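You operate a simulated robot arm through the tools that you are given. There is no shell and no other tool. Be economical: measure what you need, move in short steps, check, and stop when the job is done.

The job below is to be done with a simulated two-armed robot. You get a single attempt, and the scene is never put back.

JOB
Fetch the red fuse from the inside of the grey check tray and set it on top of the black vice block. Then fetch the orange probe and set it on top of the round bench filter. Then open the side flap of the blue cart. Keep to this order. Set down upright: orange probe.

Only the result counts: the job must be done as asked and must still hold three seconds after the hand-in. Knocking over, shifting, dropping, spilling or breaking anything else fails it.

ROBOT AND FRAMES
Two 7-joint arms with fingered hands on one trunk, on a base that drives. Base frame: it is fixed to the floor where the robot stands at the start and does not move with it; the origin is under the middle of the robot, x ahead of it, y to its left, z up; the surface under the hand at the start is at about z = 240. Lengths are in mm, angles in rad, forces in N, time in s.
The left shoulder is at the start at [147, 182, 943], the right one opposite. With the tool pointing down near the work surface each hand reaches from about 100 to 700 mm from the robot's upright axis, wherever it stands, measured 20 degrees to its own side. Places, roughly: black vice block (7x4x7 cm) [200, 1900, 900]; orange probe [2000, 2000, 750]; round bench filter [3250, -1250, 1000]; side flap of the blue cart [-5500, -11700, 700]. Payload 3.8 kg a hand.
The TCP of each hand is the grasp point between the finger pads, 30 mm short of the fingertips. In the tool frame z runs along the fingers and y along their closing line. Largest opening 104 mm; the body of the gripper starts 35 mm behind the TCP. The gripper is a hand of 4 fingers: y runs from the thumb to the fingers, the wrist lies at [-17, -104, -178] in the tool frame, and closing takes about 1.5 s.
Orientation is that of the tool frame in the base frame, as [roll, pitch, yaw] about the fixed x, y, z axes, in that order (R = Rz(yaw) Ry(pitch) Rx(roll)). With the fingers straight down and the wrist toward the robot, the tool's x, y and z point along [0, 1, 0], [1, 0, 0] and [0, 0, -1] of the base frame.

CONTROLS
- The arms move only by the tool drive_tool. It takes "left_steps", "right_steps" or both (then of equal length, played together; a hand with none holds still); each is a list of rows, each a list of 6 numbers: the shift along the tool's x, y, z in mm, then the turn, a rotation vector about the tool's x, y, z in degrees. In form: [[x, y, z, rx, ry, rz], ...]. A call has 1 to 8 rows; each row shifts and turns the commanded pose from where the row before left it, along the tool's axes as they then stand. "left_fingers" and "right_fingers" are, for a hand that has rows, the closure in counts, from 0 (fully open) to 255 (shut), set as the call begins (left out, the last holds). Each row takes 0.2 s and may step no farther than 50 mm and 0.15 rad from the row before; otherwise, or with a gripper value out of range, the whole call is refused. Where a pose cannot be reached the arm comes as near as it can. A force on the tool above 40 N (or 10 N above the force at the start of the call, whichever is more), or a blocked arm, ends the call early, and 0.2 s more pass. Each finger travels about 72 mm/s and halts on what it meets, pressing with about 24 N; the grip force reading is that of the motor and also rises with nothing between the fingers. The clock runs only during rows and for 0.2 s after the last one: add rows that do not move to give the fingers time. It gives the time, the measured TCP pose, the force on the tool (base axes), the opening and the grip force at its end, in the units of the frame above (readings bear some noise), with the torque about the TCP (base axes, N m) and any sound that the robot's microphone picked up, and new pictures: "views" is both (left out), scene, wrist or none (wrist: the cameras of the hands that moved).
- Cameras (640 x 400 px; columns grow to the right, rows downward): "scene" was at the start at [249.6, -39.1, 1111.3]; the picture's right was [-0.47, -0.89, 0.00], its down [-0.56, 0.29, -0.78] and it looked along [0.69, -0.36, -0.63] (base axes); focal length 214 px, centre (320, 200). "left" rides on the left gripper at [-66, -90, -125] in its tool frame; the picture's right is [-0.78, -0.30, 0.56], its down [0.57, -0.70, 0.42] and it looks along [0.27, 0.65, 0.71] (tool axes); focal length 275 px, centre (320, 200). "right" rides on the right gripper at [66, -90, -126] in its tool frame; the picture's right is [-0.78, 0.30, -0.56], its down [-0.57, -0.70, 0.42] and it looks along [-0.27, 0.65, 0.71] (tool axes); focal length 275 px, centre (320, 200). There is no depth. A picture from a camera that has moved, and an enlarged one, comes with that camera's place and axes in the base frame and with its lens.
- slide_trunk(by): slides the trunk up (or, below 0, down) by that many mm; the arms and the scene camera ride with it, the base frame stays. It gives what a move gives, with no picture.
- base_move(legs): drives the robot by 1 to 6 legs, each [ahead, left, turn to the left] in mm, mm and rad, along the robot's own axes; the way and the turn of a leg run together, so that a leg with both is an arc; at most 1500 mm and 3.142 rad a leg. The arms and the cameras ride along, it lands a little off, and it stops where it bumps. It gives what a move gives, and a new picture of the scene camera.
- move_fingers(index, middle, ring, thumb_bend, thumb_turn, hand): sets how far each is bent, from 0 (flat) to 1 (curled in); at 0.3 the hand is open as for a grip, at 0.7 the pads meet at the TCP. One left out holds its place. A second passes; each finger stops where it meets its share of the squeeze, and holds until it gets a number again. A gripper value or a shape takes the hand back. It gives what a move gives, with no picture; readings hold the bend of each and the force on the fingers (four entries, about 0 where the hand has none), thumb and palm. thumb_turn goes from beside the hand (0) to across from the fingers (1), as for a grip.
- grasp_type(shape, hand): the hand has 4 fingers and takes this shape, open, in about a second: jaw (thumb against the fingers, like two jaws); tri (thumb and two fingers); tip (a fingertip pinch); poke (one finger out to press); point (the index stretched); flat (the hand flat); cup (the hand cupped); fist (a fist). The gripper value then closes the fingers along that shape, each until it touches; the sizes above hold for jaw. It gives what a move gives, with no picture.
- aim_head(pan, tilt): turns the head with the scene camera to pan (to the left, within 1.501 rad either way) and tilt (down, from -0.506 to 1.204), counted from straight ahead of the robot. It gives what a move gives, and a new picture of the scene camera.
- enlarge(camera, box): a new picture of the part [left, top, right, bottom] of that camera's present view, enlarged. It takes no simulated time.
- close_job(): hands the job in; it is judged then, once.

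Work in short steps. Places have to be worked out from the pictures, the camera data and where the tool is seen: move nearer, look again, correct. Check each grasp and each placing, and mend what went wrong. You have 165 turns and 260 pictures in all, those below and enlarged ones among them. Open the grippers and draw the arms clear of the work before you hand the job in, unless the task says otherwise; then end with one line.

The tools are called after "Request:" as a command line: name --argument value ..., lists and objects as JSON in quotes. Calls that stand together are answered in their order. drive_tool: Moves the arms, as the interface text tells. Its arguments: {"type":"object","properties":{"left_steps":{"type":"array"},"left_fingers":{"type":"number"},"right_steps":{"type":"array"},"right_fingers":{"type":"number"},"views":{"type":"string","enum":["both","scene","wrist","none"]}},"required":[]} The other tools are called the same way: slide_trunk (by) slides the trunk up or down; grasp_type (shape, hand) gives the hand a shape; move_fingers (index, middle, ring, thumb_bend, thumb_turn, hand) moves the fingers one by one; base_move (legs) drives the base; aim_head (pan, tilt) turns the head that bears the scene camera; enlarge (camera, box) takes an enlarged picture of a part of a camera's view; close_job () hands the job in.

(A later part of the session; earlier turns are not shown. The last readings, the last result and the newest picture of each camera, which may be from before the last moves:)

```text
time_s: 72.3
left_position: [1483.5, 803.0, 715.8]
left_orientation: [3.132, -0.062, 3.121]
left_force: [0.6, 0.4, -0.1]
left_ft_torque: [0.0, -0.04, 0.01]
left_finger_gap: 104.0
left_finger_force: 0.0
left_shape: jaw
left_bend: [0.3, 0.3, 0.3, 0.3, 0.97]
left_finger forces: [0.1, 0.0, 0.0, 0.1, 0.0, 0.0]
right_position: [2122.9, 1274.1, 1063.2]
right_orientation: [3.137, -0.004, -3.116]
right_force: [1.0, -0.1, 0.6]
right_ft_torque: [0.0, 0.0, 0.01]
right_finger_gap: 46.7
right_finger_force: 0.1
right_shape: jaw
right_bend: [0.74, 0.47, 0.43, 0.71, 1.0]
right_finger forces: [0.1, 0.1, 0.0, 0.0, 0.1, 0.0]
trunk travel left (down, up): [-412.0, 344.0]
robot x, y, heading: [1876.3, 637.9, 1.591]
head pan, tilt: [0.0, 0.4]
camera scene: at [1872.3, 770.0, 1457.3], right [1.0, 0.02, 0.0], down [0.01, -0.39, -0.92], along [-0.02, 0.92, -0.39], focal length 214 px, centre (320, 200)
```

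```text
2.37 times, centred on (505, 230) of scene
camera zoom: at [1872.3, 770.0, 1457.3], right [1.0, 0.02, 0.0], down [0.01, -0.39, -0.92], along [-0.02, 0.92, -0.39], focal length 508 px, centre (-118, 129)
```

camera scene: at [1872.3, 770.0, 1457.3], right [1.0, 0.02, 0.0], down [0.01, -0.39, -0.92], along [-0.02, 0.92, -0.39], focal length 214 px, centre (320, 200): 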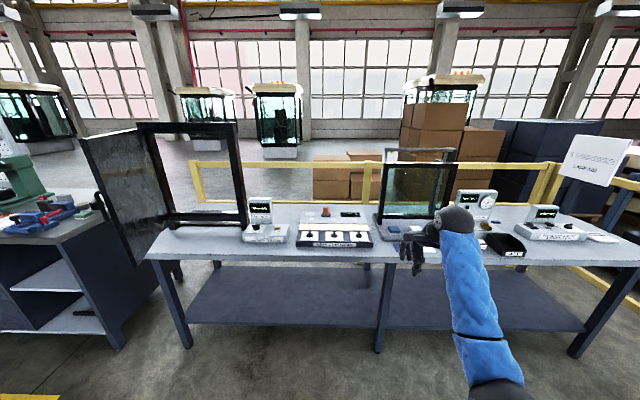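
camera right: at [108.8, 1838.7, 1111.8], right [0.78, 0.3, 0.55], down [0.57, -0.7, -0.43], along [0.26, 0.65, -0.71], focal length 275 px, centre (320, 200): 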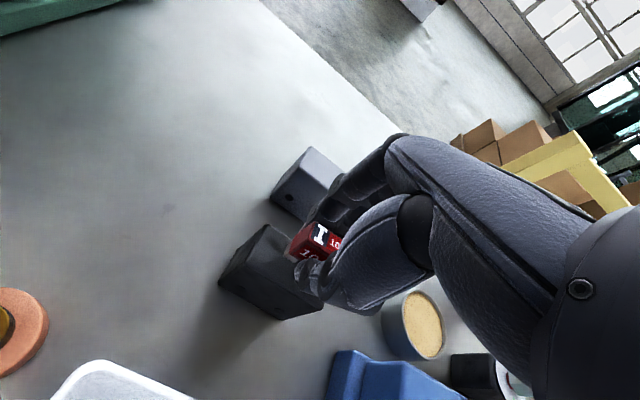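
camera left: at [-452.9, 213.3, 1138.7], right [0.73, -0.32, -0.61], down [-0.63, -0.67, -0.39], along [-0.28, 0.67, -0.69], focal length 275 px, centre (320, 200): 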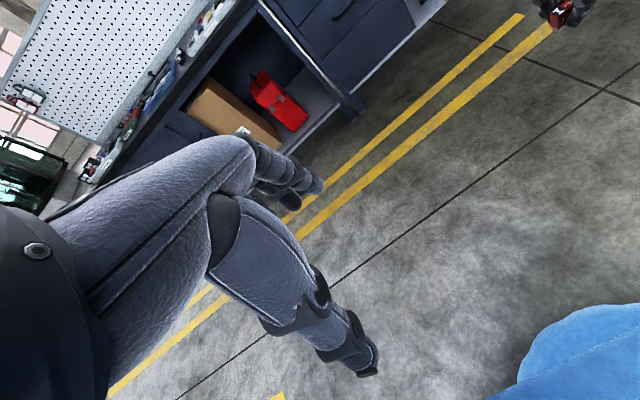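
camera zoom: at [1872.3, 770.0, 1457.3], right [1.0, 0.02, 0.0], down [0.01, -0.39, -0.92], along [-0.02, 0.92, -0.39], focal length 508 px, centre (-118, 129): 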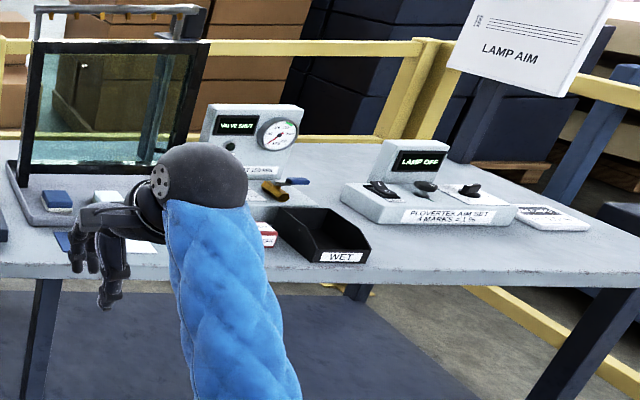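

The orange probe stands on the "FLUSH" gauge box, about [1880, 1950–2020, 860–900]; it's the only orange item there. I'll move closer with it to the front-right of the robot, hand high, and look again.

Request:
base_move --legs '[[360, 140, -0.02]]'

Request:
aim_head --pan -0.1 --tilt 0.6

Request:
enlarge --camera "scene" --box '[260, 120, 420, 220]'

```text
time_s: 74.8
left_position: [1346.3, 1169.5, 715.8]
left_orientation: [3.131, -0.06, 3.096]
left_force: [-0.5, -0.4, 0.1]
left_ft_torque: [-0.01, 0.02, 0.01]
left_finger_gap: 103.9
left_finger_force: 0.1
left_shape: jaw
left_bend: [0.3, 0.3, 0.3, 0.3, 0.97]
left_finger forces: [0.0, 0.0, 0.1, 0.1, 0.0, 0.1]
right_position: [1997.9, 1624.9, 1061.0]
right_orientation: [3.136, -0.004, 3.139]
right_force: [0.1, -0.7, -0.6]
right_ft_torque: [-0.02, -0.04, 0.02]
right_finger_gap: 46.7
right_finger_force: 0.1
right_shape: jaw
right_bend: [0.74, 0.47, 0.43, 0.71, 1.0]
right_finger forces: [0.0, 0.0, 0.1, 0.0, 0.0, 0.0]
trunk travel left (down, up): [-412.0, 344.0]
robot x, y, heading: [1735.8, 989.8, 1.567]
head pan, tilt: [0.0, 0.4]
camera scene: at [1732.8, 1127.1, 1457.2], right [1.0, 0.0, 0.0], down [0.0, -0.39, -0.92], along [0.0, 0.92, -0.39], focal length 214 px, centre (320, 200)
```

scene: 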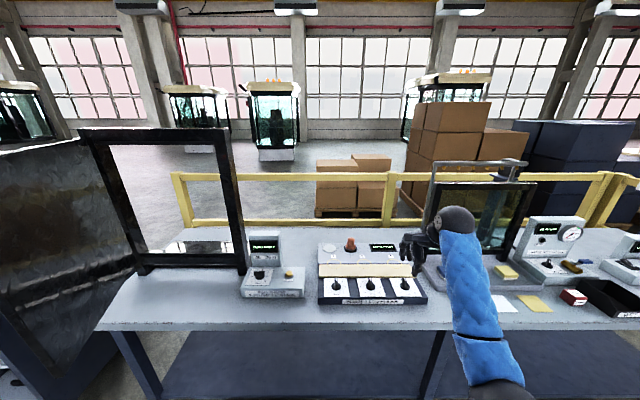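

```text
time_s: 75.5
left_position: [1346.5, 1169.8, 716.7]
left_orientation: [3.131, -0.06, 3.094]
left_force: [0.3, -0.8, -0.8]
left_ft_torque: [-0.04, 0.01, -0.01]
left_finger_gap: 103.9
left_finger_force: 0.1
left_shape: jaw
left_bend: [0.3, 0.3, 0.3, 0.3, 0.97]
left_finger forces: [0.1, 0.0, 0.0, 0.0, 0.1, 0.0]
right_position: [1998.2, 1622.0, 1061.6]
right_orientation: [3.136, -0.005, 3.139]
right_force: [-0.5, 0.3, 0.8]
right_ft_torque: [0.01, 0.01, 0.0]
right_finger_gap: 46.5
right_finger_force: 0.1
right_shape: jaw
right_bend: [0.74, 0.47, 0.43, 0.71, 1.0]
right_finger forces: [0.0, 0.0, 0.0, 0.0, 0.0, 0.0]
trunk travel left (down, up): [-412.0, 344.0]
robot x, y, heading: [1734.3, 993.7, 1.567]
head pan, tilt: [-0.099, 0.6]
camera scene: at [1742.0, 1121.2, 1439.1], right [0.99, -0.1, 0.0], down [-0.06, -0.56, -0.83], along [0.09, 0.82, -0.56], focal length 214 px, centre (320, 200)
```

scene: 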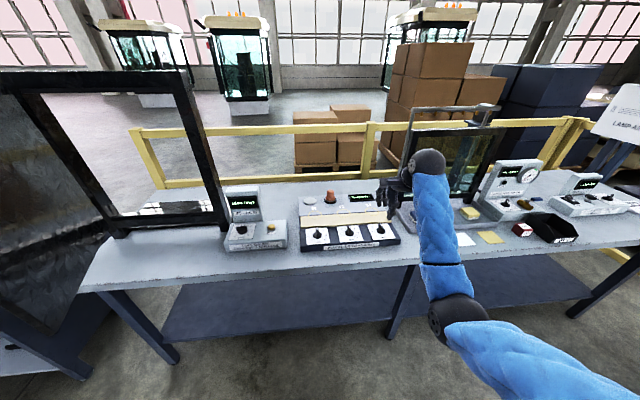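

```text
4.00 times, centred on (340, 170) of scene
camera zoom: at [1742.0, 1121.2, 1439.1], right [0.99, -0.1, 0.0], down [-0.06, -0.56, -0.83], along [0.09, 0.82, -0.56], focal length 858 px, centre (240, 320)
```

zoom: 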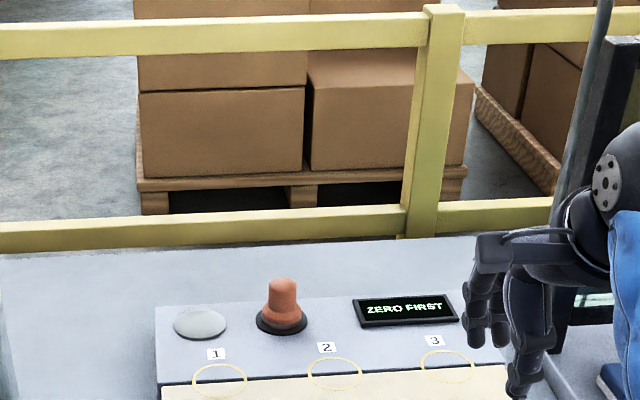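

The probe triangulates to about [1880, 1930], base near z≈880, top ≈925, with a black skirt below. I'll drive 200 mm closer and look with the wrist camera.

Request:
base_move --legs '[[200, 0, 0]]'

Request:
enlarge --camera "right" --box '[0, 0, 640, 400]'

```text
time_s: 77.1
left_position: [1348.5, 1372.3, 716.2]
left_orientation: [3.133, -0.061, 3.089]
left_force: [0.7, -0.3, -0.2]
left_ft_torque: [-0.01, 0.01, 0.0]
left_finger_gap: 103.9
left_finger_force: 0.0
left_shape: jaw
left_bend: [0.3, 0.3, 0.3, 0.3, 0.97]
left_finger forces: [0.0, 0.0, 0.0, 0.0, 0.0, 0.0]
right_position: [2002.7, 1824.1, 1062.2]
right_orientation: [3.137, -0.006, 3.135]
right_force: [-0.1, 0.4, -0.2]
right_ft_torque: [0.01, 0.03, 0.02]
right_finger_gap: 46.3
right_finger_force: 0.1
right_shape: jaw
right_bend: [0.74, 0.47, 0.43, 0.71, 1.0]
right_finger forces: [0.1, 0.0, 0.0, 0.0, 0.0, 0.0]
trunk travel left (down, up): [-412.0, 344.0]
robot x, y, heading: [1733.6, 1194.6, 1.561]
head pan, tilt: [-0.099, 0.6]
camera scene: at [1743.9, 1323.9, 1438.9], right [0.99, -0.11, 0.0], down [-0.06, -0.56, -0.82], along [0.09, 0.82, -0.57], focal length 214 px, centre (320, 200)
```

scene: 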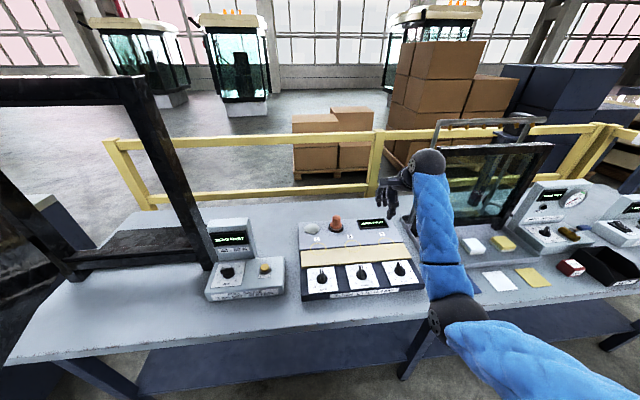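

```text
1.00 times, centred on (320, 200) of right (not enlarged: the box is as wide or as high as the picture)
camera zoom: at [1935.5, 1734.1, 1185.5], right [0.78, 0.29, 0.55], down [0.57, -0.7, -0.43], along [0.27, 0.65, -0.71], focal length 275 px, centre (320, 200)
```

zoom: 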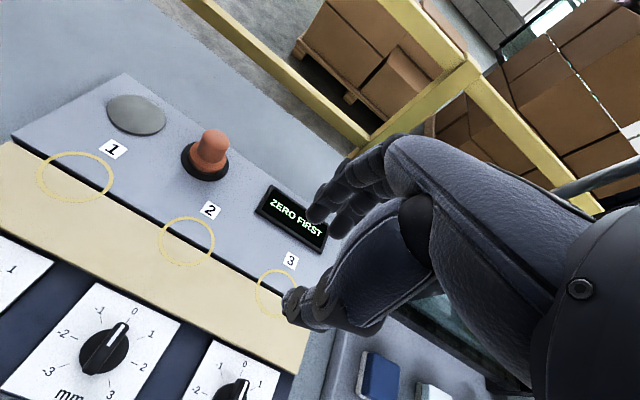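

Triangulating from wrist and scene: the probe base is near [1885, 1972, 842] and its top near z≈905. I'll move the hand above it at z≈965 with a wider opening.

Request:
drive_tool --right_steps '[[19.7, 22, 16, 0, 0, 0], [19.7, 22, 16, 0, 0, 0], [19.7, 22, 16, 0, 0, 0], [19.7, 22, 16, 0, 0, 0], [19.7, 22, 16, 0, 0, 0], [19.7, 22, 14, 0, 0, 0], [0, 0, 0, 0, 0, 0]]' --right_fingers 60 --views "wrist"

Request:
enlarge --camera "scene" --box '[280, 160, 440, 260]'

```text
time_s: 78.7
left_position: [1348.8, 1371.1, 716.3]
left_orientation: [3.132, -0.061, 3.09]
left_force: [0.7, 0.0, 0.7]
left_ft_torque: [0.0, -0.03, 0.0]
left_finger_gap: 104.0
left_finger_force: 0.0
left_shape: jaw
left_bend: [0.3, 0.3, 0.3, 0.3, 0.97]
left_finger forces: [0.0, 0.0, 0.0, 0.0, 0.0, 0.0]
right_position: [1887.0, 1946.9, 971.4]
right_orientation: [3.134, -0.006, 3.133]
right_force: [0.2, 0.0, -0.1]
right_ft_torque: [0.01, -0.01, 0.05]
right_finger_gap: 79.4
right_finger_force: 0.0
right_shape: jaw
right_bend: [0.27, 0.35, 0.32, 0.51, 0.98]
right_finger forces: [0.1, 0.0, 0.0, 0.0, 0.0, 0.0]
right hand out of reach, approached as far as the arm can: row 6
trunk travel left (down, up): [-412.0, 344.0]
robot x, y, heading: [1734.9, 1193.8, 1.56]
head pan, tilt: [-0.099, 0.6]
camera right: at [1819.6, 1857.2, 1094.8], right [0.78, 0.29, 0.56], down [0.56, -0.7, -0.43], along [0.27, 0.65, -0.71], focal length 275 px, centre (320, 200)
```

right: 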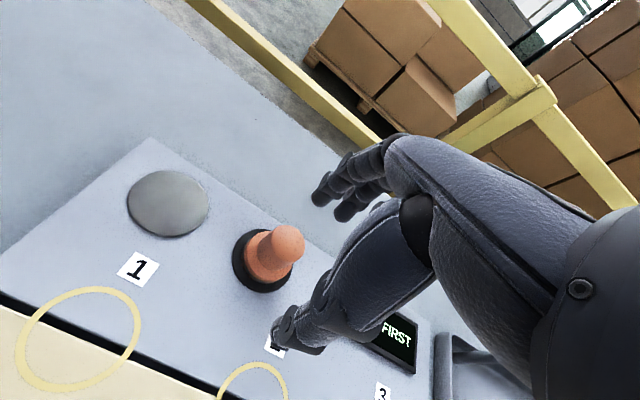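

```text
4.00 times, centred on (360, 210) of scene
camera zoom: at [1744.2, 1322.3, 1439.0], right [0.99, -0.11, 0.0], down [-0.06, -0.56, -0.82], along [0.09, 0.82, -0.57], focal length 858 px, centre (160, 160)
```

zoom: 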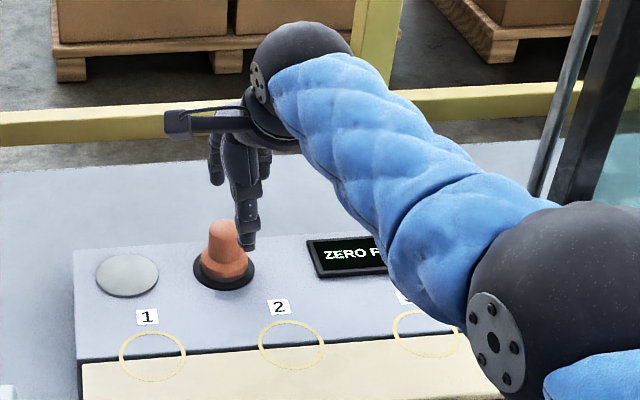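

Confirmed: probe axis [1885, 1975], base z≈845, top ≈890. The arm is near its reach limit, so I'll drive 75 mm closer.

Request:
base_move --legs '[[75, 0, 0.01]]'

Request:
drive_tool --right_steps '[[0, -15, 0, 0, 0, 0], [0, -15, 0, 0, 0, 0], [0, -15, 0, 0, 0, 0], [0, 0, 0, 0, 0, 0]]' --views "wrist"

```text
time_s: 79.7
left_position: [1345.0, 1442.9, 715.7]
left_orientation: [3.134, -0.06, 3.1]
left_force: [-0.7, 1.0, 0.3]
left_ft_torque: [-0.02, -0.03, -0.01]
left_finger_gap: 104.0
left_finger_force: 0.0
left_shape: jaw
left_bend: [0.3, 0.3, 0.3, 0.3, 0.97]
left_finger forces: [0.1, 0.0, 0.0, 0.1, 0.0, 0.1]
right_position: [1876.3, 2025.3, 969.7]
right_orientation: [3.136, -0.007, -3.136]
right_force: [0.0, 0.9, 0.5]
right_ft_torque: [-0.02, -0.01, 0.02]
right_finger_gap: 79.5
right_finger_force: 0.1
right_shape: jaw
right_bend: [0.27, 0.35, 0.32, 0.51, 0.98]
right_finger forces: [0.0, 0.0, 0.0, 0.1, 0.0, 0.0]
trunk travel left (down, up): [-412.0, 344.0]
robot x, y, heading: [1736.4, 1268.9, 1.575]
head pan, tilt: [-0.099, 0.6]
camera scene: at [1742.3, 1399.7, 1438.8], right [1.0, -0.1, 0.0], down [-0.05, -0.56, -0.82], along [0.08, 0.82, -0.57], focal length 214 px, centre (320, 200)
```

scene: 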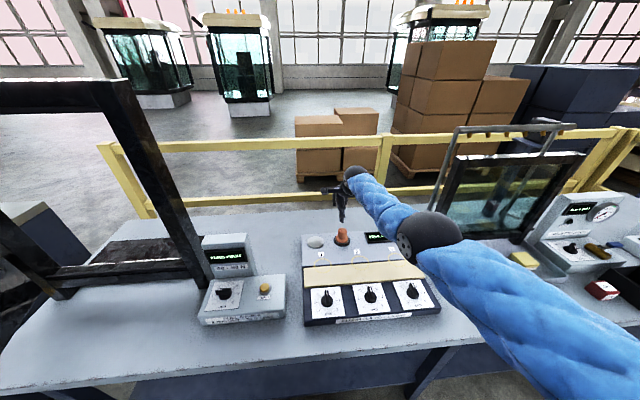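

```text
time_s: 80.7
left_position: [1345.7, 1442.3, 716.1]
left_orientation: [3.132, -0.06, 3.103]
left_force: [-0.5, 0.6, -0.4]
left_ft_torque: [-0.01, -0.01, 0.02]
left_finger_gap: 104.0
left_finger_force: 0.1
left_shape: jaw
left_bend: [0.3, 0.3, 0.3, 0.3, 0.97]
left_finger forces: [0.0, 0.1, 0.0, 0.0, 0.0, 0.0]
right_position: [1877.8, 1980.2, 970.2]
right_orientation: [3.136, -0.005, -3.136]
right_force: [-1.1, 1.4, 0.2]
right_ft_torque: [0.0, -0.02, 0.02]
right_finger_gap: 79.5
right_finger_force: 0.2
right_shape: jaw
right_bend: [0.27, 0.35, 0.32, 0.51, 0.98]
right_finger forces: [0.0, 0.0, 0.0, 0.0, 0.0, 0.0]
trunk travel left (down, up): [-412.0, 344.0]
robot x, y, heading: [1736.8, 1273.8, 1.572]
head pan, tilt: [-0.099, 0.6]
camera right: at [1812.3, 1889.2, 1094.5], right [0.78, 0.3, 0.55], down [0.57, -0.7, -0.43], along [0.26, 0.65, -0.71], focal length 275 px, centre (320, 200)
```

right: 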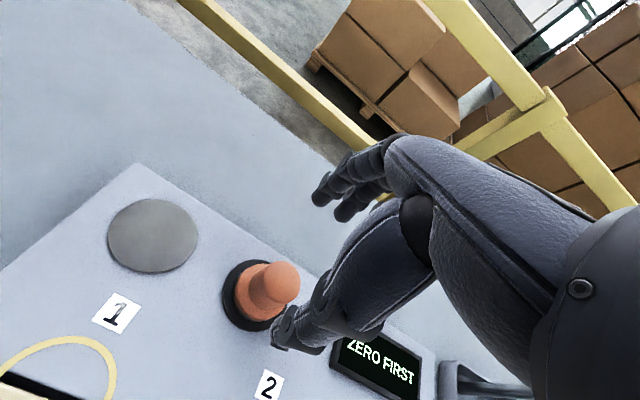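

Probe axis now reads [1881, 1974], top ≈ 897. I'll shift by a few mm and descend to TCP z≈895, fingers straddling it.

Request:
drive_tool --right_steps '[[-3, -6, 15, 0, 0, 0], [0, 0, 20, 0, 0, 0], [0, 0, 20, 0, 0, 0], [0, 0, 20, 0, 0, 0], [0, 0, 0, 0, 0, 0]]' --views "wrist"

Request:
enlarge --camera "right" --box '[200, 160, 400, 330]'

Request:
enlarge --camera "scene" --box '[280, 160, 440, 260]'

```text
time_s: 81.9
left_position: [1345.6, 1443.0, 716.2]
left_orientation: [3.13, -0.062, 3.103]
left_force: [-0.3, 0.4, 0.8]
left_ft_torque: [0.0, -0.01, 0.0]
left_finger_gap: 104.1
left_finger_force: 0.0
left_shape: jaw
left_bend: [0.3, 0.3, 0.3, 0.3, 0.97]
left_finger forces: [0.1, 0.0, 0.0, 0.0, 0.0, 0.0]
right_position: [1883.1, 1973.1, 895.0]
right_orientation: [3.137, -0.006, -3.138]
right_force: [0.5, -1.4, 0.2]
right_ft_torque: [0.01, 0.01, 0.0]
right_finger_gap: 79.5
right_finger_force: 0.0
right_shape: jaw
right_bend: [0.27, 0.35, 0.32, 0.51, 0.98]
right_finger forces: [0.0, 0.0, 0.0, 0.0, 0.0, 0.0]
trunk travel left (down, up): [-412.0, 344.0]
robot x, y, heading: [1738.2, 1268.6, 1.572]
head pan, tilt: [-0.099, 0.6]
camera right: at [1817.7, 1882.8, 1018.9], right [0.78, 0.3, 0.56], down [0.57, -0.7, -0.43], along [0.26, 0.65, -0.71], focal length 275 px, centre (320, 200)
```

right: 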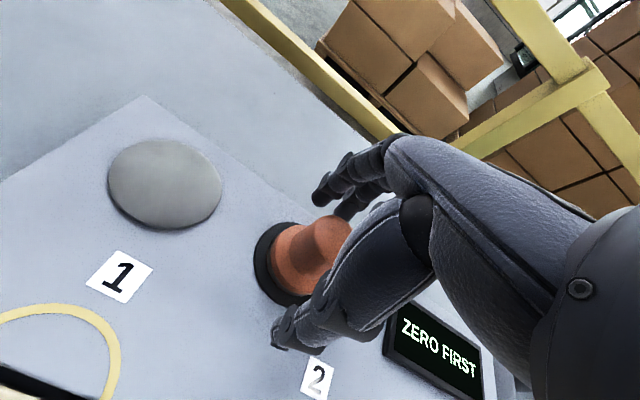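

```text
2.35 times, centred on (300, 245) of right
camera zoom: at [1817.7, 1882.8, 1018.9], right [0.78, 0.3, 0.56], down [0.57, -0.7, -0.43], along [0.26, 0.65, -0.71], focal length 648 px, centre (367, 94)
```

zoom: 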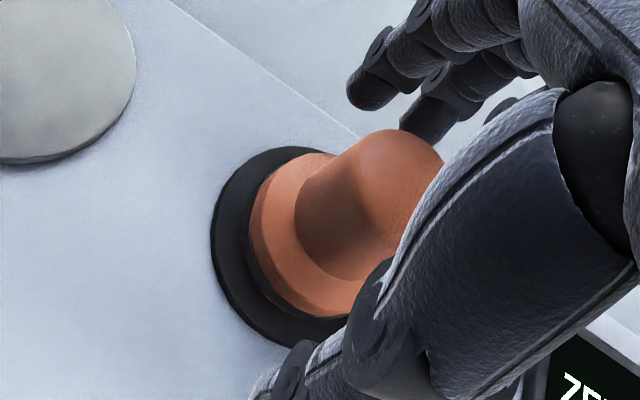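

```text
4.00 times, centred on (360, 210) of scene
camera zoom: at [1742.4, 1397.6, 1439.1], right [1.0, -0.1, 0.0], down [-0.05, -0.56, -0.83], along [0.08, 0.82, -0.56], focal length 858 px, centre (160, 160)
```

zoom: 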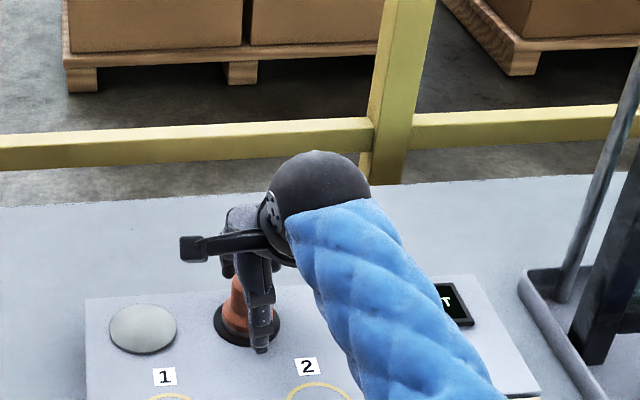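

The fingers straddle the knob just above the orange flange; the black ring looks like a seat. I'll go 4 mm lower and close.

Request:
drive_tool --right_steps '[[0, 0, 4, 0, 0, 0], [0, 0, 0, 0, 0, 0], [0, 0, 0, 0, 0, 0], [0, 0, 0, 0, 0, 0], [0, 0, 0, 0, 0, 0], [0, 0, 0, 0, 0, 0]]' --right_fingers 190 --views "none"

Request:
enlarge --camera "right" --box '[200, 160, 400, 330]'

```text
time_s: 83.3
left_position: [1345.8, 1441.7, 715.8]
left_orientation: [3.13, -0.062, 3.105]
left_force: [0.1, 0.4, -0.8]
left_ft_torque: [0.01, -0.01, -0.02]
left_finger_gap: 104.0
left_finger_force: 0.0
left_shape: jaw
left_bend: [0.3, 0.3, 0.3, 0.3, 0.97]
left_finger forces: [0.1, 0.0, 0.0, 0.0, 0.0, 0.0]
right_position: [1881.8, 1975.1, 893.4]
right_orientation: [3.131, -0.005, -3.135]
right_force: [0.1, 0.6, 6.9]
right_ft_torque: [0.25, 0.0, 0.01]
right_finger_gap: 31.1
right_finger_force: 24.0
right_shape: jaw
right_bend: [0.74, 0.53, 0.59, 0.75, 1.0]
right_finger forces: [14.2, 9.6, 0.0, 0.1, 22.3, 0.0]
trunk travel left (down, up): [-412.0, 344.0]
robot x, y, heading: [1737.1, 1270.1, 1.576]
head pan, tilt: [-0.099, 0.6]
```

```text
2.35 times, centred on (300, 245) of right
camera zoom: at [1816.5, 1883.6, 1016.8], right [0.78, 0.3, 0.56], down [0.57, -0.69, -0.43], along [0.26, 0.66, -0.71], focal length 648 px, centre (367, 94)
```

zoom: 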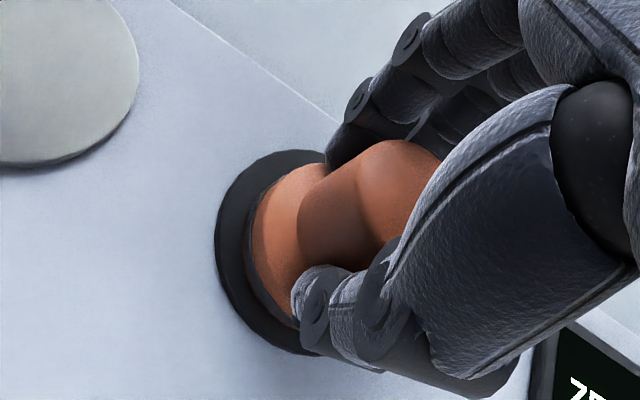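

Gripped with ~22 N. I'll set the grip to full closure command and lift gently.

Request:
drive_tool --right_steps '[[0, 0, 0, 0, 0, 0], [0, 0, -4, 0, 0, 0], [0, 0, -6, 0, 0, 0], [0, 0, -10, 0, 0, 0], [0, 0, -15, 0, 0, 0], [0, 0, -15, 0, 0, 0], [0, 0, 0, 0, 0, 0]]' --right_fingers 255 --views "none"

Request:
enlarge --camera "right" --box '[160, 140, 400, 340]'

```text
time_s: 84.9
left_position: [1346.5, 1442.3, 715.5]
left_orientation: [3.13, -0.063, 3.102]
left_force: [-0.4, 0.1, 0.0]
left_ft_torque: [0.01, 0.0, 0.03]
left_finger_gap: 104.0
left_finger_force: 0.1
left_shape: jaw
left_bend: [0.3, 0.3, 0.3, 0.3, 0.97]
left_finger forces: [0.1, 0.0, 0.0, 0.0, 0.0, 0.1]
right_position: [1880.7, 1975.0, 938.5]
right_orientation: [3.135, -0.004, -3.136]
right_force: [0.2, 0.1, -1.5]
right_ft_torque: [-0.01, 0.02, 0.02]
right_finger_gap: 30.3
right_finger_force: 23.9
right_shape: jaw
right_bend: [0.73, 0.53, 0.59, 0.75, 1.0]
right_finger forces: [12.1, 8.2, 0.1, 0.0, 21.7, 0.0]
trunk travel left (down, up): [-412.0, 344.0]
robot x, y, heading: [1737.6, 1269.8, 1.574]
head pan, tilt: [-0.099, 0.6]
```

```text
2.00 times, centred on (280, 240) of right
camera zoom: at [1815.0, 1883.7, 1063.1], right [0.78, 0.3, 0.55], down [0.57, -0.7, -0.43], along [0.26, 0.65, -0.71], focal length 551 px, centre (400, 120)
```

zoom: 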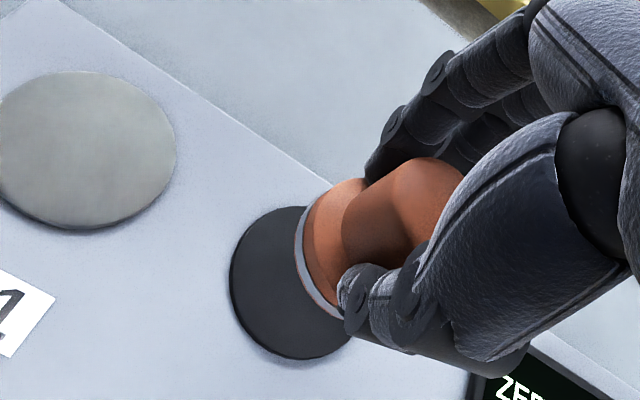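

The probe is free of its seat and upright. I'll raise it further and then back off from the table.

Request:
drive_tool --right_steps '[[0, -10, -30, 0, 0, 0], [0, -10, -30, 0, 0, 0], [0, -10, -30, 0, 0, 0], [0, -10, -30, 0, 0, 0], [0, 0, 0, 0, 0, 0]]' --views "none"

Request:
base_move --legs '[[-600, 0, 0]]'

Request:
aim_head --pan -1.4 --tilt 0.2

```text
time_s: 86.1
left_position: [1346.0, 1441.9, 716.0]
left_orientation: [3.131, -0.06, 3.103]
left_force: [-0.1, -0.3, -0.4]
left_ft_torque: [0.01, -0.03, 0.03]
left_finger_gap: 103.9
left_finger_force: 0.0
left_shape: jaw
left_bend: [0.3, 0.3, 0.3, 0.3, 0.97]
left_finger forces: [0.1, 0.0, 0.1, 0.2, 0.0, 0.0]
right_position: [1880.0, 1932.2, 1059.9]
right_orientation: [3.137, -0.005, -3.135]
right_force: [-0.2, 0.1, -1.6]
right_ft_torque: [0.04, 0.0, 0.03]
right_finger_gap: 30.3
right_finger_force: 23.7
right_shape: jaw
right_bend: [0.73, 0.53, 0.59, 0.75, 1.0]
right_finger forces: [11.8, 8.0, 0.0, 0.1, 21.7, 0.0]
trunk travel left (down, up): [-412.0, 344.0]
robot x, y, heading: [1736.9, 1271.6, 1.574]
head pan, tilt: [-0.099, 0.6]
```

```text
time_s: 89.6
left_position: [1351.3, 829.3, 716.4]
left_orientation: [3.131, -0.061, 3.119]
left_force: [-0.6, -0.5, -0.4]
left_ft_torque: [0.0, 0.03, 0.01]
left_finger_gap: 103.6
left_finger_force: 0.0
left_shape: jaw
left_bend: [0.3, 0.3, 0.3, 0.3, 0.97]
left_finger forces: [0.0, 0.0, 0.0, 0.1, 0.0, 0.1]
right_position: [1876.2, 1327.1, 1060.0]
right_orientation: [3.136, -0.005, -3.118]
right_force: [0.0, -0.3, -0.8]
right_ft_torque: [0.04, 0.01, 0.02]
right_finger_gap: 30.3
right_finger_force: 24.0
right_shape: jaw
right_bend: [0.73, 0.53, 0.59, 0.75, 1.0]
right_finger forces: [11.7, 8.1, 0.0, 0.0, 21.8, 0.0]
trunk travel left (down, up): [-412.0, 344.0]
robot x, y, heading: [1744.9, 662.4, 1.595]
head pan, tilt: [-0.099, 0.6]
camera scene: at [1747.7, 791.6, 1439.1], right [1.0, -0.08, 0.0], down [-0.04, -0.56, -0.83], along [0.07, 0.82, -0.56], focal length 214 px, centre (320, 200)
```

scene: 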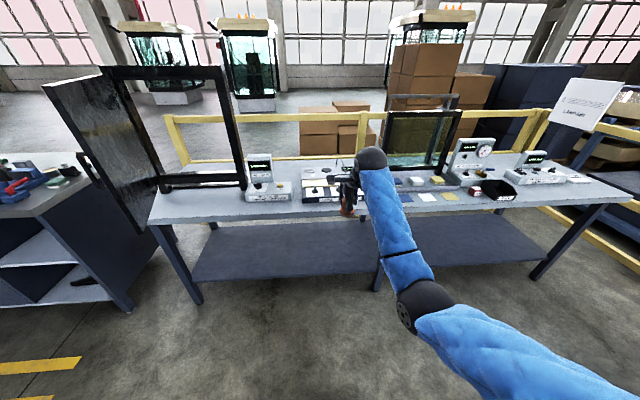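

```text
time_s: 91.0
left_position: [1350.1, 830.9, 715.6]
left_orientation: [3.132, -0.062, 3.12]
left_force: [-0.1, 0.0, -1.4]
left_ft_torque: [0.02, 0.02, -0.01]
left_finger_gap: 104.2
left_finger_force: 0.1
left_shape: jaw
left_bend: [0.3, 0.3, 0.3, 0.3, 0.97]
left_finger forces: [0.1, 0.0, 0.1, 0.0, 0.0, 0.0]
right_position: [1875.7, 1329.8, 1060.3]
right_orientation: [3.137, -0.005, -3.119]
right_force: [-0.2, -0.2, -1.7]
right_ft_torque: [-0.01, -0.02, -0.02]
right_finger_gap: 30.3
right_finger_force: 24.1
right_shape: jaw
right_bend: [0.73, 0.53, 0.59, 0.75, 1.0]
right_finger forces: [11.9, 8.0, 0.1, 0.1, 21.7, 0.0]
trunk travel left (down, up): [-412.0, 344.0]
robot x, y, heading: [1742.3, 663.0, 1.594]
head pan, tilt: [-1.4, 0.201]
camera scene: at [1832.2, 722.1, 1475.8], right [0.19, -0.98, 0.0], down [-0.2, -0.04, -0.98], along [0.96, 0.19, -0.2], focal length 214 px, centre (320, 200)
```

scene: 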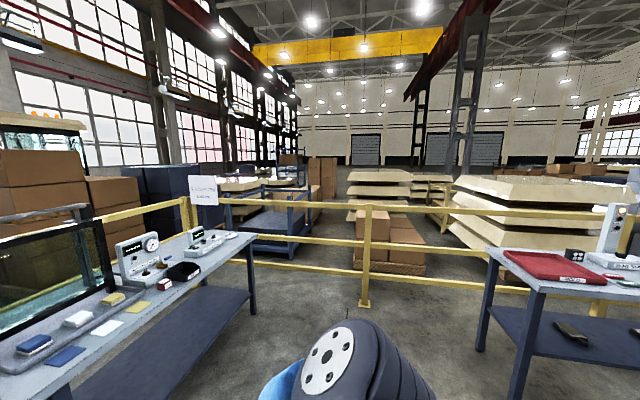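

The next bench stands ahead to the right (front-left corner near [2880, -10]). I'll turn right to face +x, then look along the aisle toward −y.

Request:
base_move --legs '[[0, 0, -1.594]]'

Request:
aim_head --pan -1.0 --tilt 0.35

```text
time_s: 95.2
left_position: [1900.3, 1061.2, 715.4]
left_orientation: [3.131, -0.062, 1.569]
left_force: [0.0, -0.4, -0.5]
left_ft_torque: [0.03, 0.04, 0.04]
left_finger_gap: 104.0
left_finger_force: 0.1
left_shape: jaw
left_bend: [0.3, 0.3, 0.3, 0.3, 0.97]
left_finger forces: [0.0, 0.0, 0.1, 0.1, 0.0, 0.0]
right_position: [2409.6, 544.3, 1059.2]
right_orientation: [3.137, -0.005, 1.613]
right_force: [-0.2, 0.4, -1.3]
right_ft_torque: [0.0, -0.02, 0.03]
right_finger_gap: 30.1
right_finger_force: 23.9
right_shape: jaw
right_bend: [0.73, 0.53, 0.59, 0.75, 1.0]
right_finger forces: [11.3, 7.9, 0.0, 0.0, 20.9, 0.0]
trunk travel left (down, up): [-412.0, 344.0]
robot x, y, heading: [1742.7, 661.8, 0.039]
head pan, tilt: [-1.4, 0.201]
camera scene: at [1798.8, 576.9, 1475.8], right [-0.98, -0.21, 0.0], down [-0.04, 0.2, -0.98], along [0.2, -0.96, -0.2], focal length 214 px, centre (320, 200)
```

scene: 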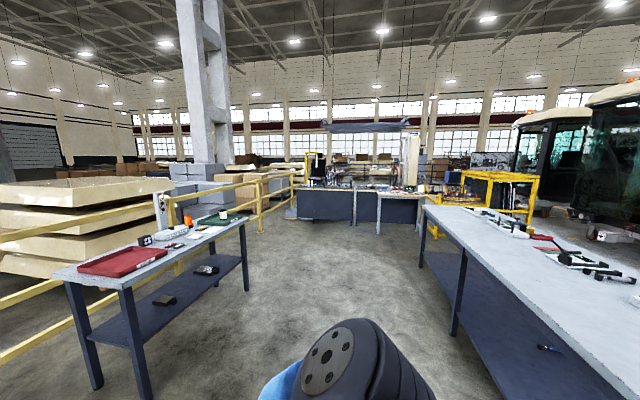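

```text
time_s: 96.1
left_position: [1900.6, 1060.4, 716.1]
left_orientation: [3.13, -0.06, 1.567]
left_force: [-0.6, 0.2, 0.2]
left_ft_torque: [0.0, 0.01, 0.02]
left_finger_gap: 103.7
left_finger_force: 0.1
left_shape: jaw
left_bend: [0.3, 0.3, 0.3, 0.3, 0.97]
left_finger forces: [0.0, 0.1, 0.0, 0.0, 0.1, 0.1]
right_position: [2407.5, 544.7, 1060.1]
right_orientation: [3.135, -0.007, 1.612]
right_force: [0.5, -0.2, -1.3]
right_ft_torque: [0.01, -0.01, 0.0]
right_finger_gap: 29.9
right_finger_force: 24.6
right_shape: jaw
right_bend: [0.73, 0.53, 0.59, 0.75, 1.0]
right_finger forces: [11.3, 7.7, 0.0, 0.0, 20.9, 0.1]
trunk travel left (down, up): [-412.0, 344.0]
robot x, y, heading: [1743.1, 663.9, 0.035]
head pan, tilt: [-1.0, 0.351]
camera scene: at [1832.5, 591.7, 1461.8], right [-0.82, -0.57, 0.0], down [-0.2, 0.28, -0.94], along [0.54, -0.77, -0.34], focal length 214 px, centre (320, 200)
```

scene: 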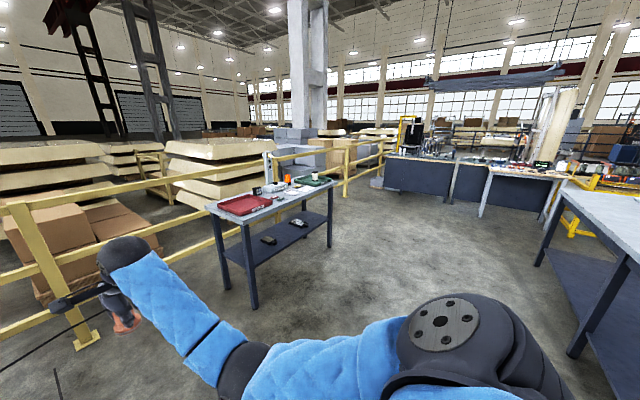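

Request:
enlarge --camera "scene" --box '[195, 130, 355, 230]'

```text
4.00 times, centred on (275, 180) of scene
camera zoom: at [1832.5, 591.7, 1461.8], right [-0.82, -0.57, 0.0], down [-0.2, 0.28, -0.94], along [0.54, -0.77, -0.34], focal length 858 px, centre (500, 280)
```

zoom: 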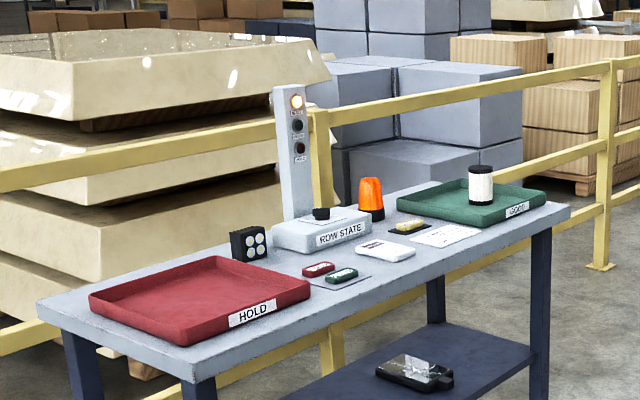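

The round filter is the white cylinder with a dark cap in the green "GOOD" tray, near [3190, -1250], at the bench whose aisle edge is x≈2950. I'll strafe along the aisle to y≈-1050.

Request:
base_move --legs '[[100, -860, -0.037], [0, -860, 0]]'

Request:
aim_head --pan -0.2 --tilt 0.4

```text
time_s: 104.8
left_position: [2045.7, -643.5, 715.9]
left_orientation: [3.131, -0.06, 1.567]
left_force: [0.2, 0.3, -0.5]
left_ft_torque: [0.01, 0.04, -0.01]
left_finger_gap: 103.7
left_finger_force: 0.0
left_shape: jaw
left_bend: [0.3, 0.3, 0.3, 0.3, 0.97]
left_finger forces: [0.1, 0.1, 0.0, 0.0, 0.0, 0.1]
right_position: [2555.2, -1160.5, 1059.7]
right_orientation: [3.137, -0.006, 1.611]
right_force: [0.4, -0.9, -1.1]
right_ft_torque: [0.0, 0.03, 0.02]
right_finger_gap: 30.3
right_finger_force: 24.7
right_shape: jaw
right_bend: [0.73, 0.53, 0.59, 0.75, 1.0]
right_finger forces: [11.3, 7.8, 0.0, 0.0, 21.0, 0.0]
trunk travel left (down, up): [-412.0, 344.0]
robot x, y, heading: [1888.0, -1040.9, 0.04]
head pan, tilt: [-1.0, 0.351]
camera scene: at [1979.7, -1114.2, 1461.8], right [-0.82, -0.57, 0.0], down [-0.2, 0.28, -0.94], along [0.54, -0.77, -0.34], focal length 214 px, centre (320, 200)
```

scene: 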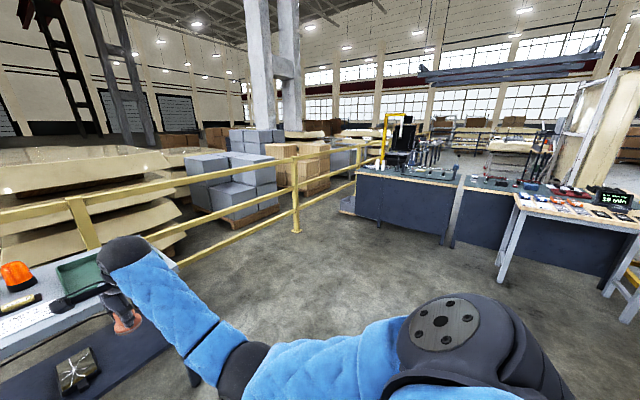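

```text
time_s: 105.9
left_position: [2046.2, -643.8, 716.7]
left_orientation: [3.132, -0.062, 1.567]
left_force: [-0.2, -0.3, -0.1]
left_ft_torque: [0.02, 0.0, -0.01]
left_finger_gap: 103.7
left_finger_force: 0.0
left_shape: jaw
left_bend: [0.3, 0.3, 0.3, 0.3, 0.97]
left_finger forces: [0.1, 0.1, 0.0, 0.0, 0.0, 0.0]
right_position: [2555.1, -1160.3, 1059.2]
right_orientation: [3.137, -0.006, 1.613]
right_force: [0.6, -0.2, -1.5]
right_ft_torque: [-0.01, 0.01, 0.03]
right_finger_gap: 30.3
right_finger_force: 24.4
right_shape: jaw
right_bend: [0.73, 0.53, 0.59, 0.75, 1.0]
right_finger forces: [11.3, 7.8, 0.0, 0.0, 21.1, 0.0]
trunk travel left (down, up): [-412.0, 344.0]
robot x, y, heading: [1889.4, -1041.5, 0.04]
head pan, tilt: [-0.201, 0.4]
camera scene: at [2017.7, -1052.2, 1457.3], right [-0.16, -0.99, 0.0], down [-0.38, 0.06, -0.92], along [0.91, -0.15, -0.39], focal length 214 px, centre (320, 200)
```

scene: 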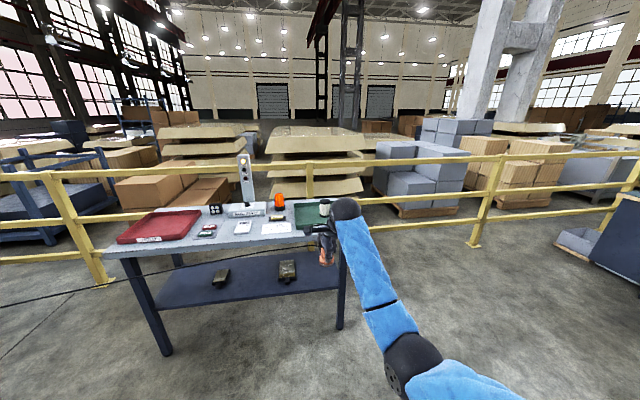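

Request:
enlarge --camera "scene" --box '[240, 160, 400, 260]'

Request:
enlarge --camera "right" --box '[0, 0, 640, 400]'

```text
4.00 times, centred on (320, 210) of scene
camera zoom: at [2017.7, -1052.2, 1457.3], right [-0.16, -0.99, 0.0], down [-0.38, 0.06, -0.92], along [0.91, -0.15, -0.39], focal length 858 px, centre (320, 160)
```

zoom: 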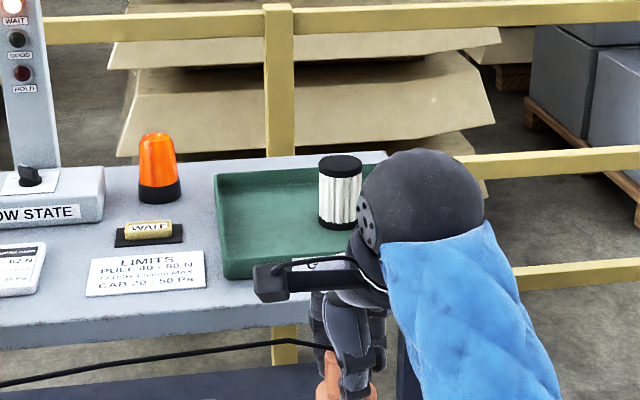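

```text
1.00 times, centred on (320, 200) of right (not enlarged: the box is as wide or as high as the picture)
camera zoom: at [2461.4, -1098.4, 1183.8], right [0.33, -0.77, 0.55], down [-0.67, -0.6, -0.43], along [0.66, -0.23, -0.71], focal length 275 px, centre (320, 200)
```

zoom: 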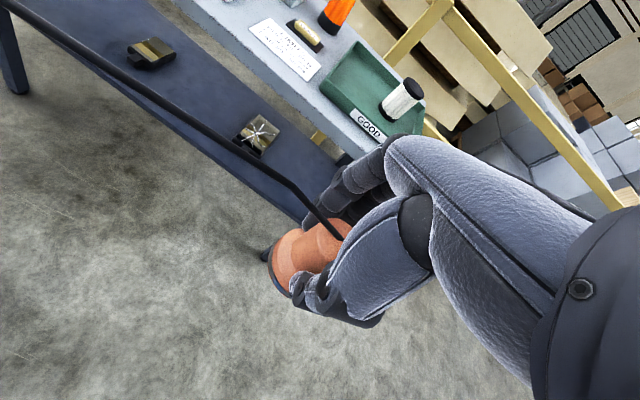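

A black cable runs from the probe toward the left. I need to see where it leads before going further, so I'll look left along it.

Request:
aim_head --pan 0.9 --tilt 0.35

Request:
enlarge --camera "right" --box '[240, 160, 400, 330]'

```text
time_s: 107.2
left_position: [2046.9, -644.6, 716.4]
left_orientation: [3.132, -0.06, 1.568]
left_force: [-0.7, -0.1, 0.0]
left_ft_torque: [0.03, 0.0, -0.01]
left_finger_gap: 103.9
left_finger_force: 0.0
left_shape: jaw
left_bend: [0.3, 0.3, 0.3, 0.3, 0.97]
left_finger forces: [0.0, 0.0, 0.0, 0.0, 0.0, 0.0]
right_position: [2555.1, -1159.2, 1059.5]
right_orientation: [3.137, -0.005, 1.612]
right_force: [0.4, -0.1, -1.0]
right_ft_torque: [0.0, 0.02, 0.0]
right_finger_gap: 30.1
right_finger_force: 24.2
right_shape: jaw
right_bend: [0.73, 0.53, 0.59, 0.75, 1.0]
right_finger forces: [11.4, 7.8, 0.0, 0.0, 21.1, 0.0]
trunk travel left (down, up): [-412.0, 344.0]
robot x, y, heading: [1886.6, -1044.1, 0.042]
head pan, tilt: [0.901, 0.351]
camera scene: at [1981.1, -962.2, 1461.8], right [0.81, -0.59, 0.0], down [-0.2, -0.28, -0.94], along [0.55, 0.76, -0.34], focal length 214 px, centre (320, 200)
```

scene: 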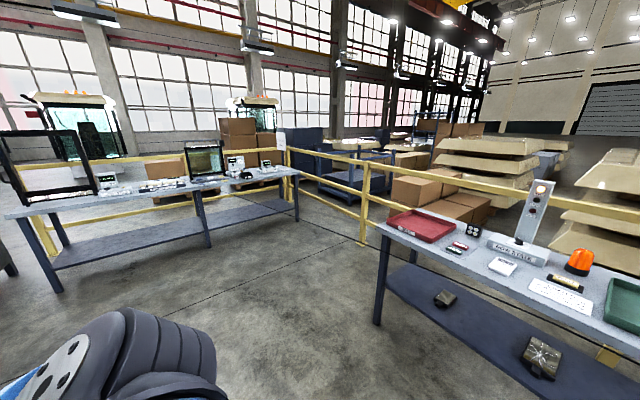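

```text
2.35 times, centred on (320, 245) of right
camera zoom: at [2461.4, -1098.4, 1183.7], right [0.33, -0.77, 0.55], down [-0.67, -0.6, -0.43], along [0.66, -0.23, -0.71], focal length 648 px, centre (320, 94)
```

zoom: 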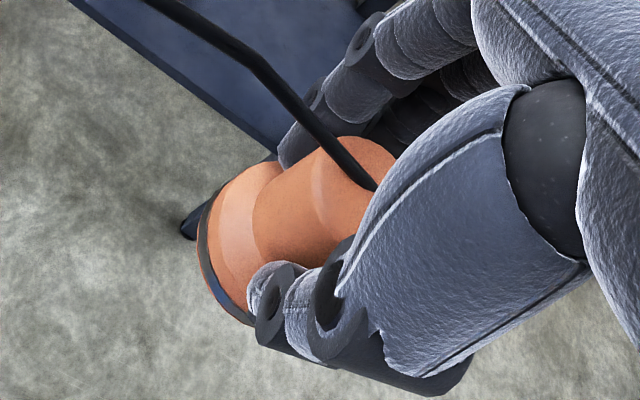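

Request:
enlarge --camera "scene" --box '[150, 170, 470, 370]'

Request:
enlarge --camera "scene" --box '[60, 140, 260, 230]'

```text
2.00 times, centred on (310, 270) of scene
camera zoom: at [1981.1, -962.2, 1461.8], right [0.81, -0.59, 0.0], down [-0.2, -0.28, -0.94], along [0.55, 0.76, -0.34], focal length 429 px, centre (340, 60)
```

zoom: 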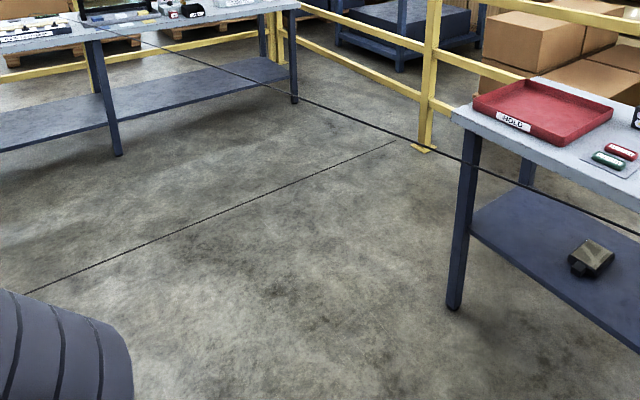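

```text
3.20 times, centred on (160, 185) of scene
camera zoom: at [1981.1, -962.2, 1461.8], right [0.81, -0.59, 0.0], down [-0.2, -0.28, -0.94], along [0.55, 0.76, -0.34], focal length 686 px, centre (832, 248)
```

zoom: 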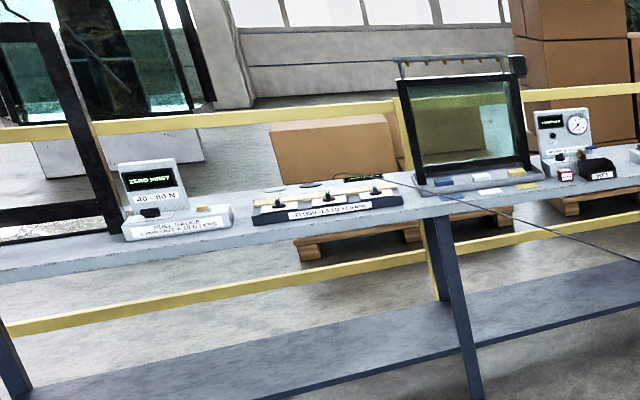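

The probe's lead runs straight back to its gauge box with no measurable pull, like a reeling tether, and the box still sits in place. The filter's top triangulates to about [3205, -1280, 940]; I'll drive ahead 600 mm watching the force.

Request:
base_move --legs '[[600, -20, -0.04]]'

Request:
aim_head --pan -0.35 --tilt 0.65

Request:
enlarge --camera "right" --box '[0, 0, 640, 400]'

```text
time_s: 110.6
left_position: [2647.8, -654.6, 715.4]
left_orientation: [3.132, -0.061, 1.536]
left_force: [0.0, -0.2, 0.3]
left_ft_torque: [0.01, -0.01, -0.04]
left_finger_gap: 103.7
left_finger_force: 0.0
left_shape: jaw
left_bend: [0.3, 0.3, 0.3, 0.3, 0.97]
left_finger forces: [0.0, 0.0, 0.0, 0.1, 0.0, 0.1]
right_position: [3142.1, -1186.5, 1060.3]
right_orientation: [3.138, -0.005, 1.582]
right_force: [-0.7, -0.5, -1.4]
right_ft_torque: [-0.02, -0.01, 0.0]
right_finger_gap: 30.3
right_finger_force: 24.2
right_shape: jaw
right_bend: [0.73, 0.53, 0.59, 0.75, 1.0]
right_finger forces: [11.4, 7.8, 0.0, 0.0, 21.3, 0.0]
trunk travel left (down, up): [-412.0, 344.0]
robot x, y, heading: [2476.7, -1047.2, 0.011]
head pan, tilt: [0.901, 0.351]
camera scene: at [2573.2, -970.3, 1461.7], right [0.79, -0.61, 0.0], down [-0.21, -0.27, -0.94], along [0.58, 0.74, -0.34], focal length 214 px, centre (320, 200)
```

scene: 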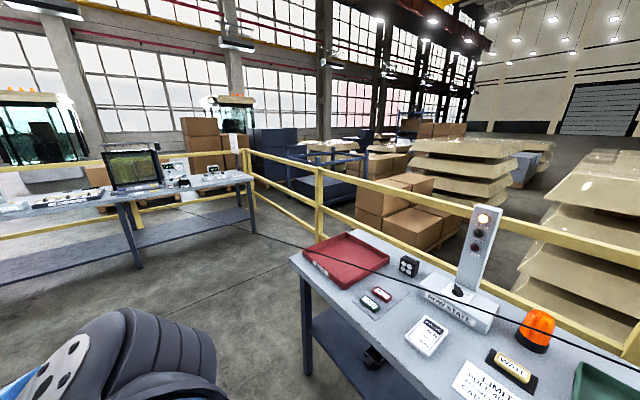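

```text
time_s: 112.0
left_position: [2647.3, -653.6, 717.5]
left_orientation: [3.131, -0.062, 1.538]
left_force: [-0.3, 0.2, 0.3]
left_ft_torque: [0.03, 0.03, 0.0]
left_finger_gap: 103.9
left_finger_force: 0.1
left_shape: jaw
left_bend: [0.3, 0.3, 0.3, 0.3, 0.97]
left_finger forces: [0.0, 0.1, 0.1, 0.1, 0.0, 0.1]
right_position: [3140.7, -1185.5, 1059.4]
right_orientation: [3.137, -0.006, 1.584]
right_force: [-0.5, 0.0, -1.8]
right_ft_torque: [-0.01, 0.0, 0.02]
right_finger_gap: 30.2
right_finger_force: 24.1
right_shape: jaw
right_bend: [0.73, 0.53, 0.59, 0.75, 1.0]
right_finger forces: [11.4, 7.9, 0.0, 0.0, 21.3, 0.0]
trunk travel left (down, up): [-412.0, 344.0]
robot x, y, heading: [2481.3, -1045.4, 0.009]
head pan, tilt: [-0.351, 0.649]
camera scene: at [2597.1, -1072.8, 1434.8], right [-0.33, -0.94, 0.0], down [-0.57, 0.2, -0.8], along [0.75, -0.27, -0.6], focal length 214 px, centre (320, 200)
```

scene: 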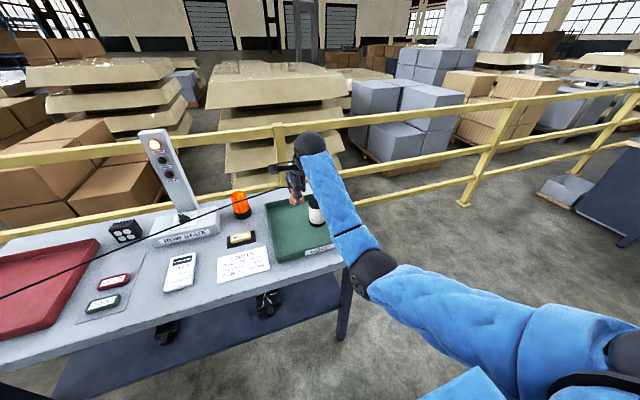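

```text
1.00 times, centred on (320, 200) of right (not enlarged: the box is as wide or as high as the picture)
camera zoom: at [3048.3, -1121.4, 1183.7], right [0.3, -0.78, 0.55], down [-0.69, -0.58, -0.43], along [0.66, -0.25, -0.71], focal length 275 px, centre (320, 200)
```

zoom: 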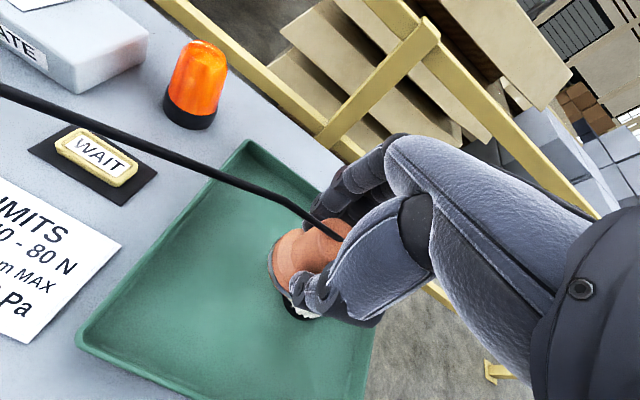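

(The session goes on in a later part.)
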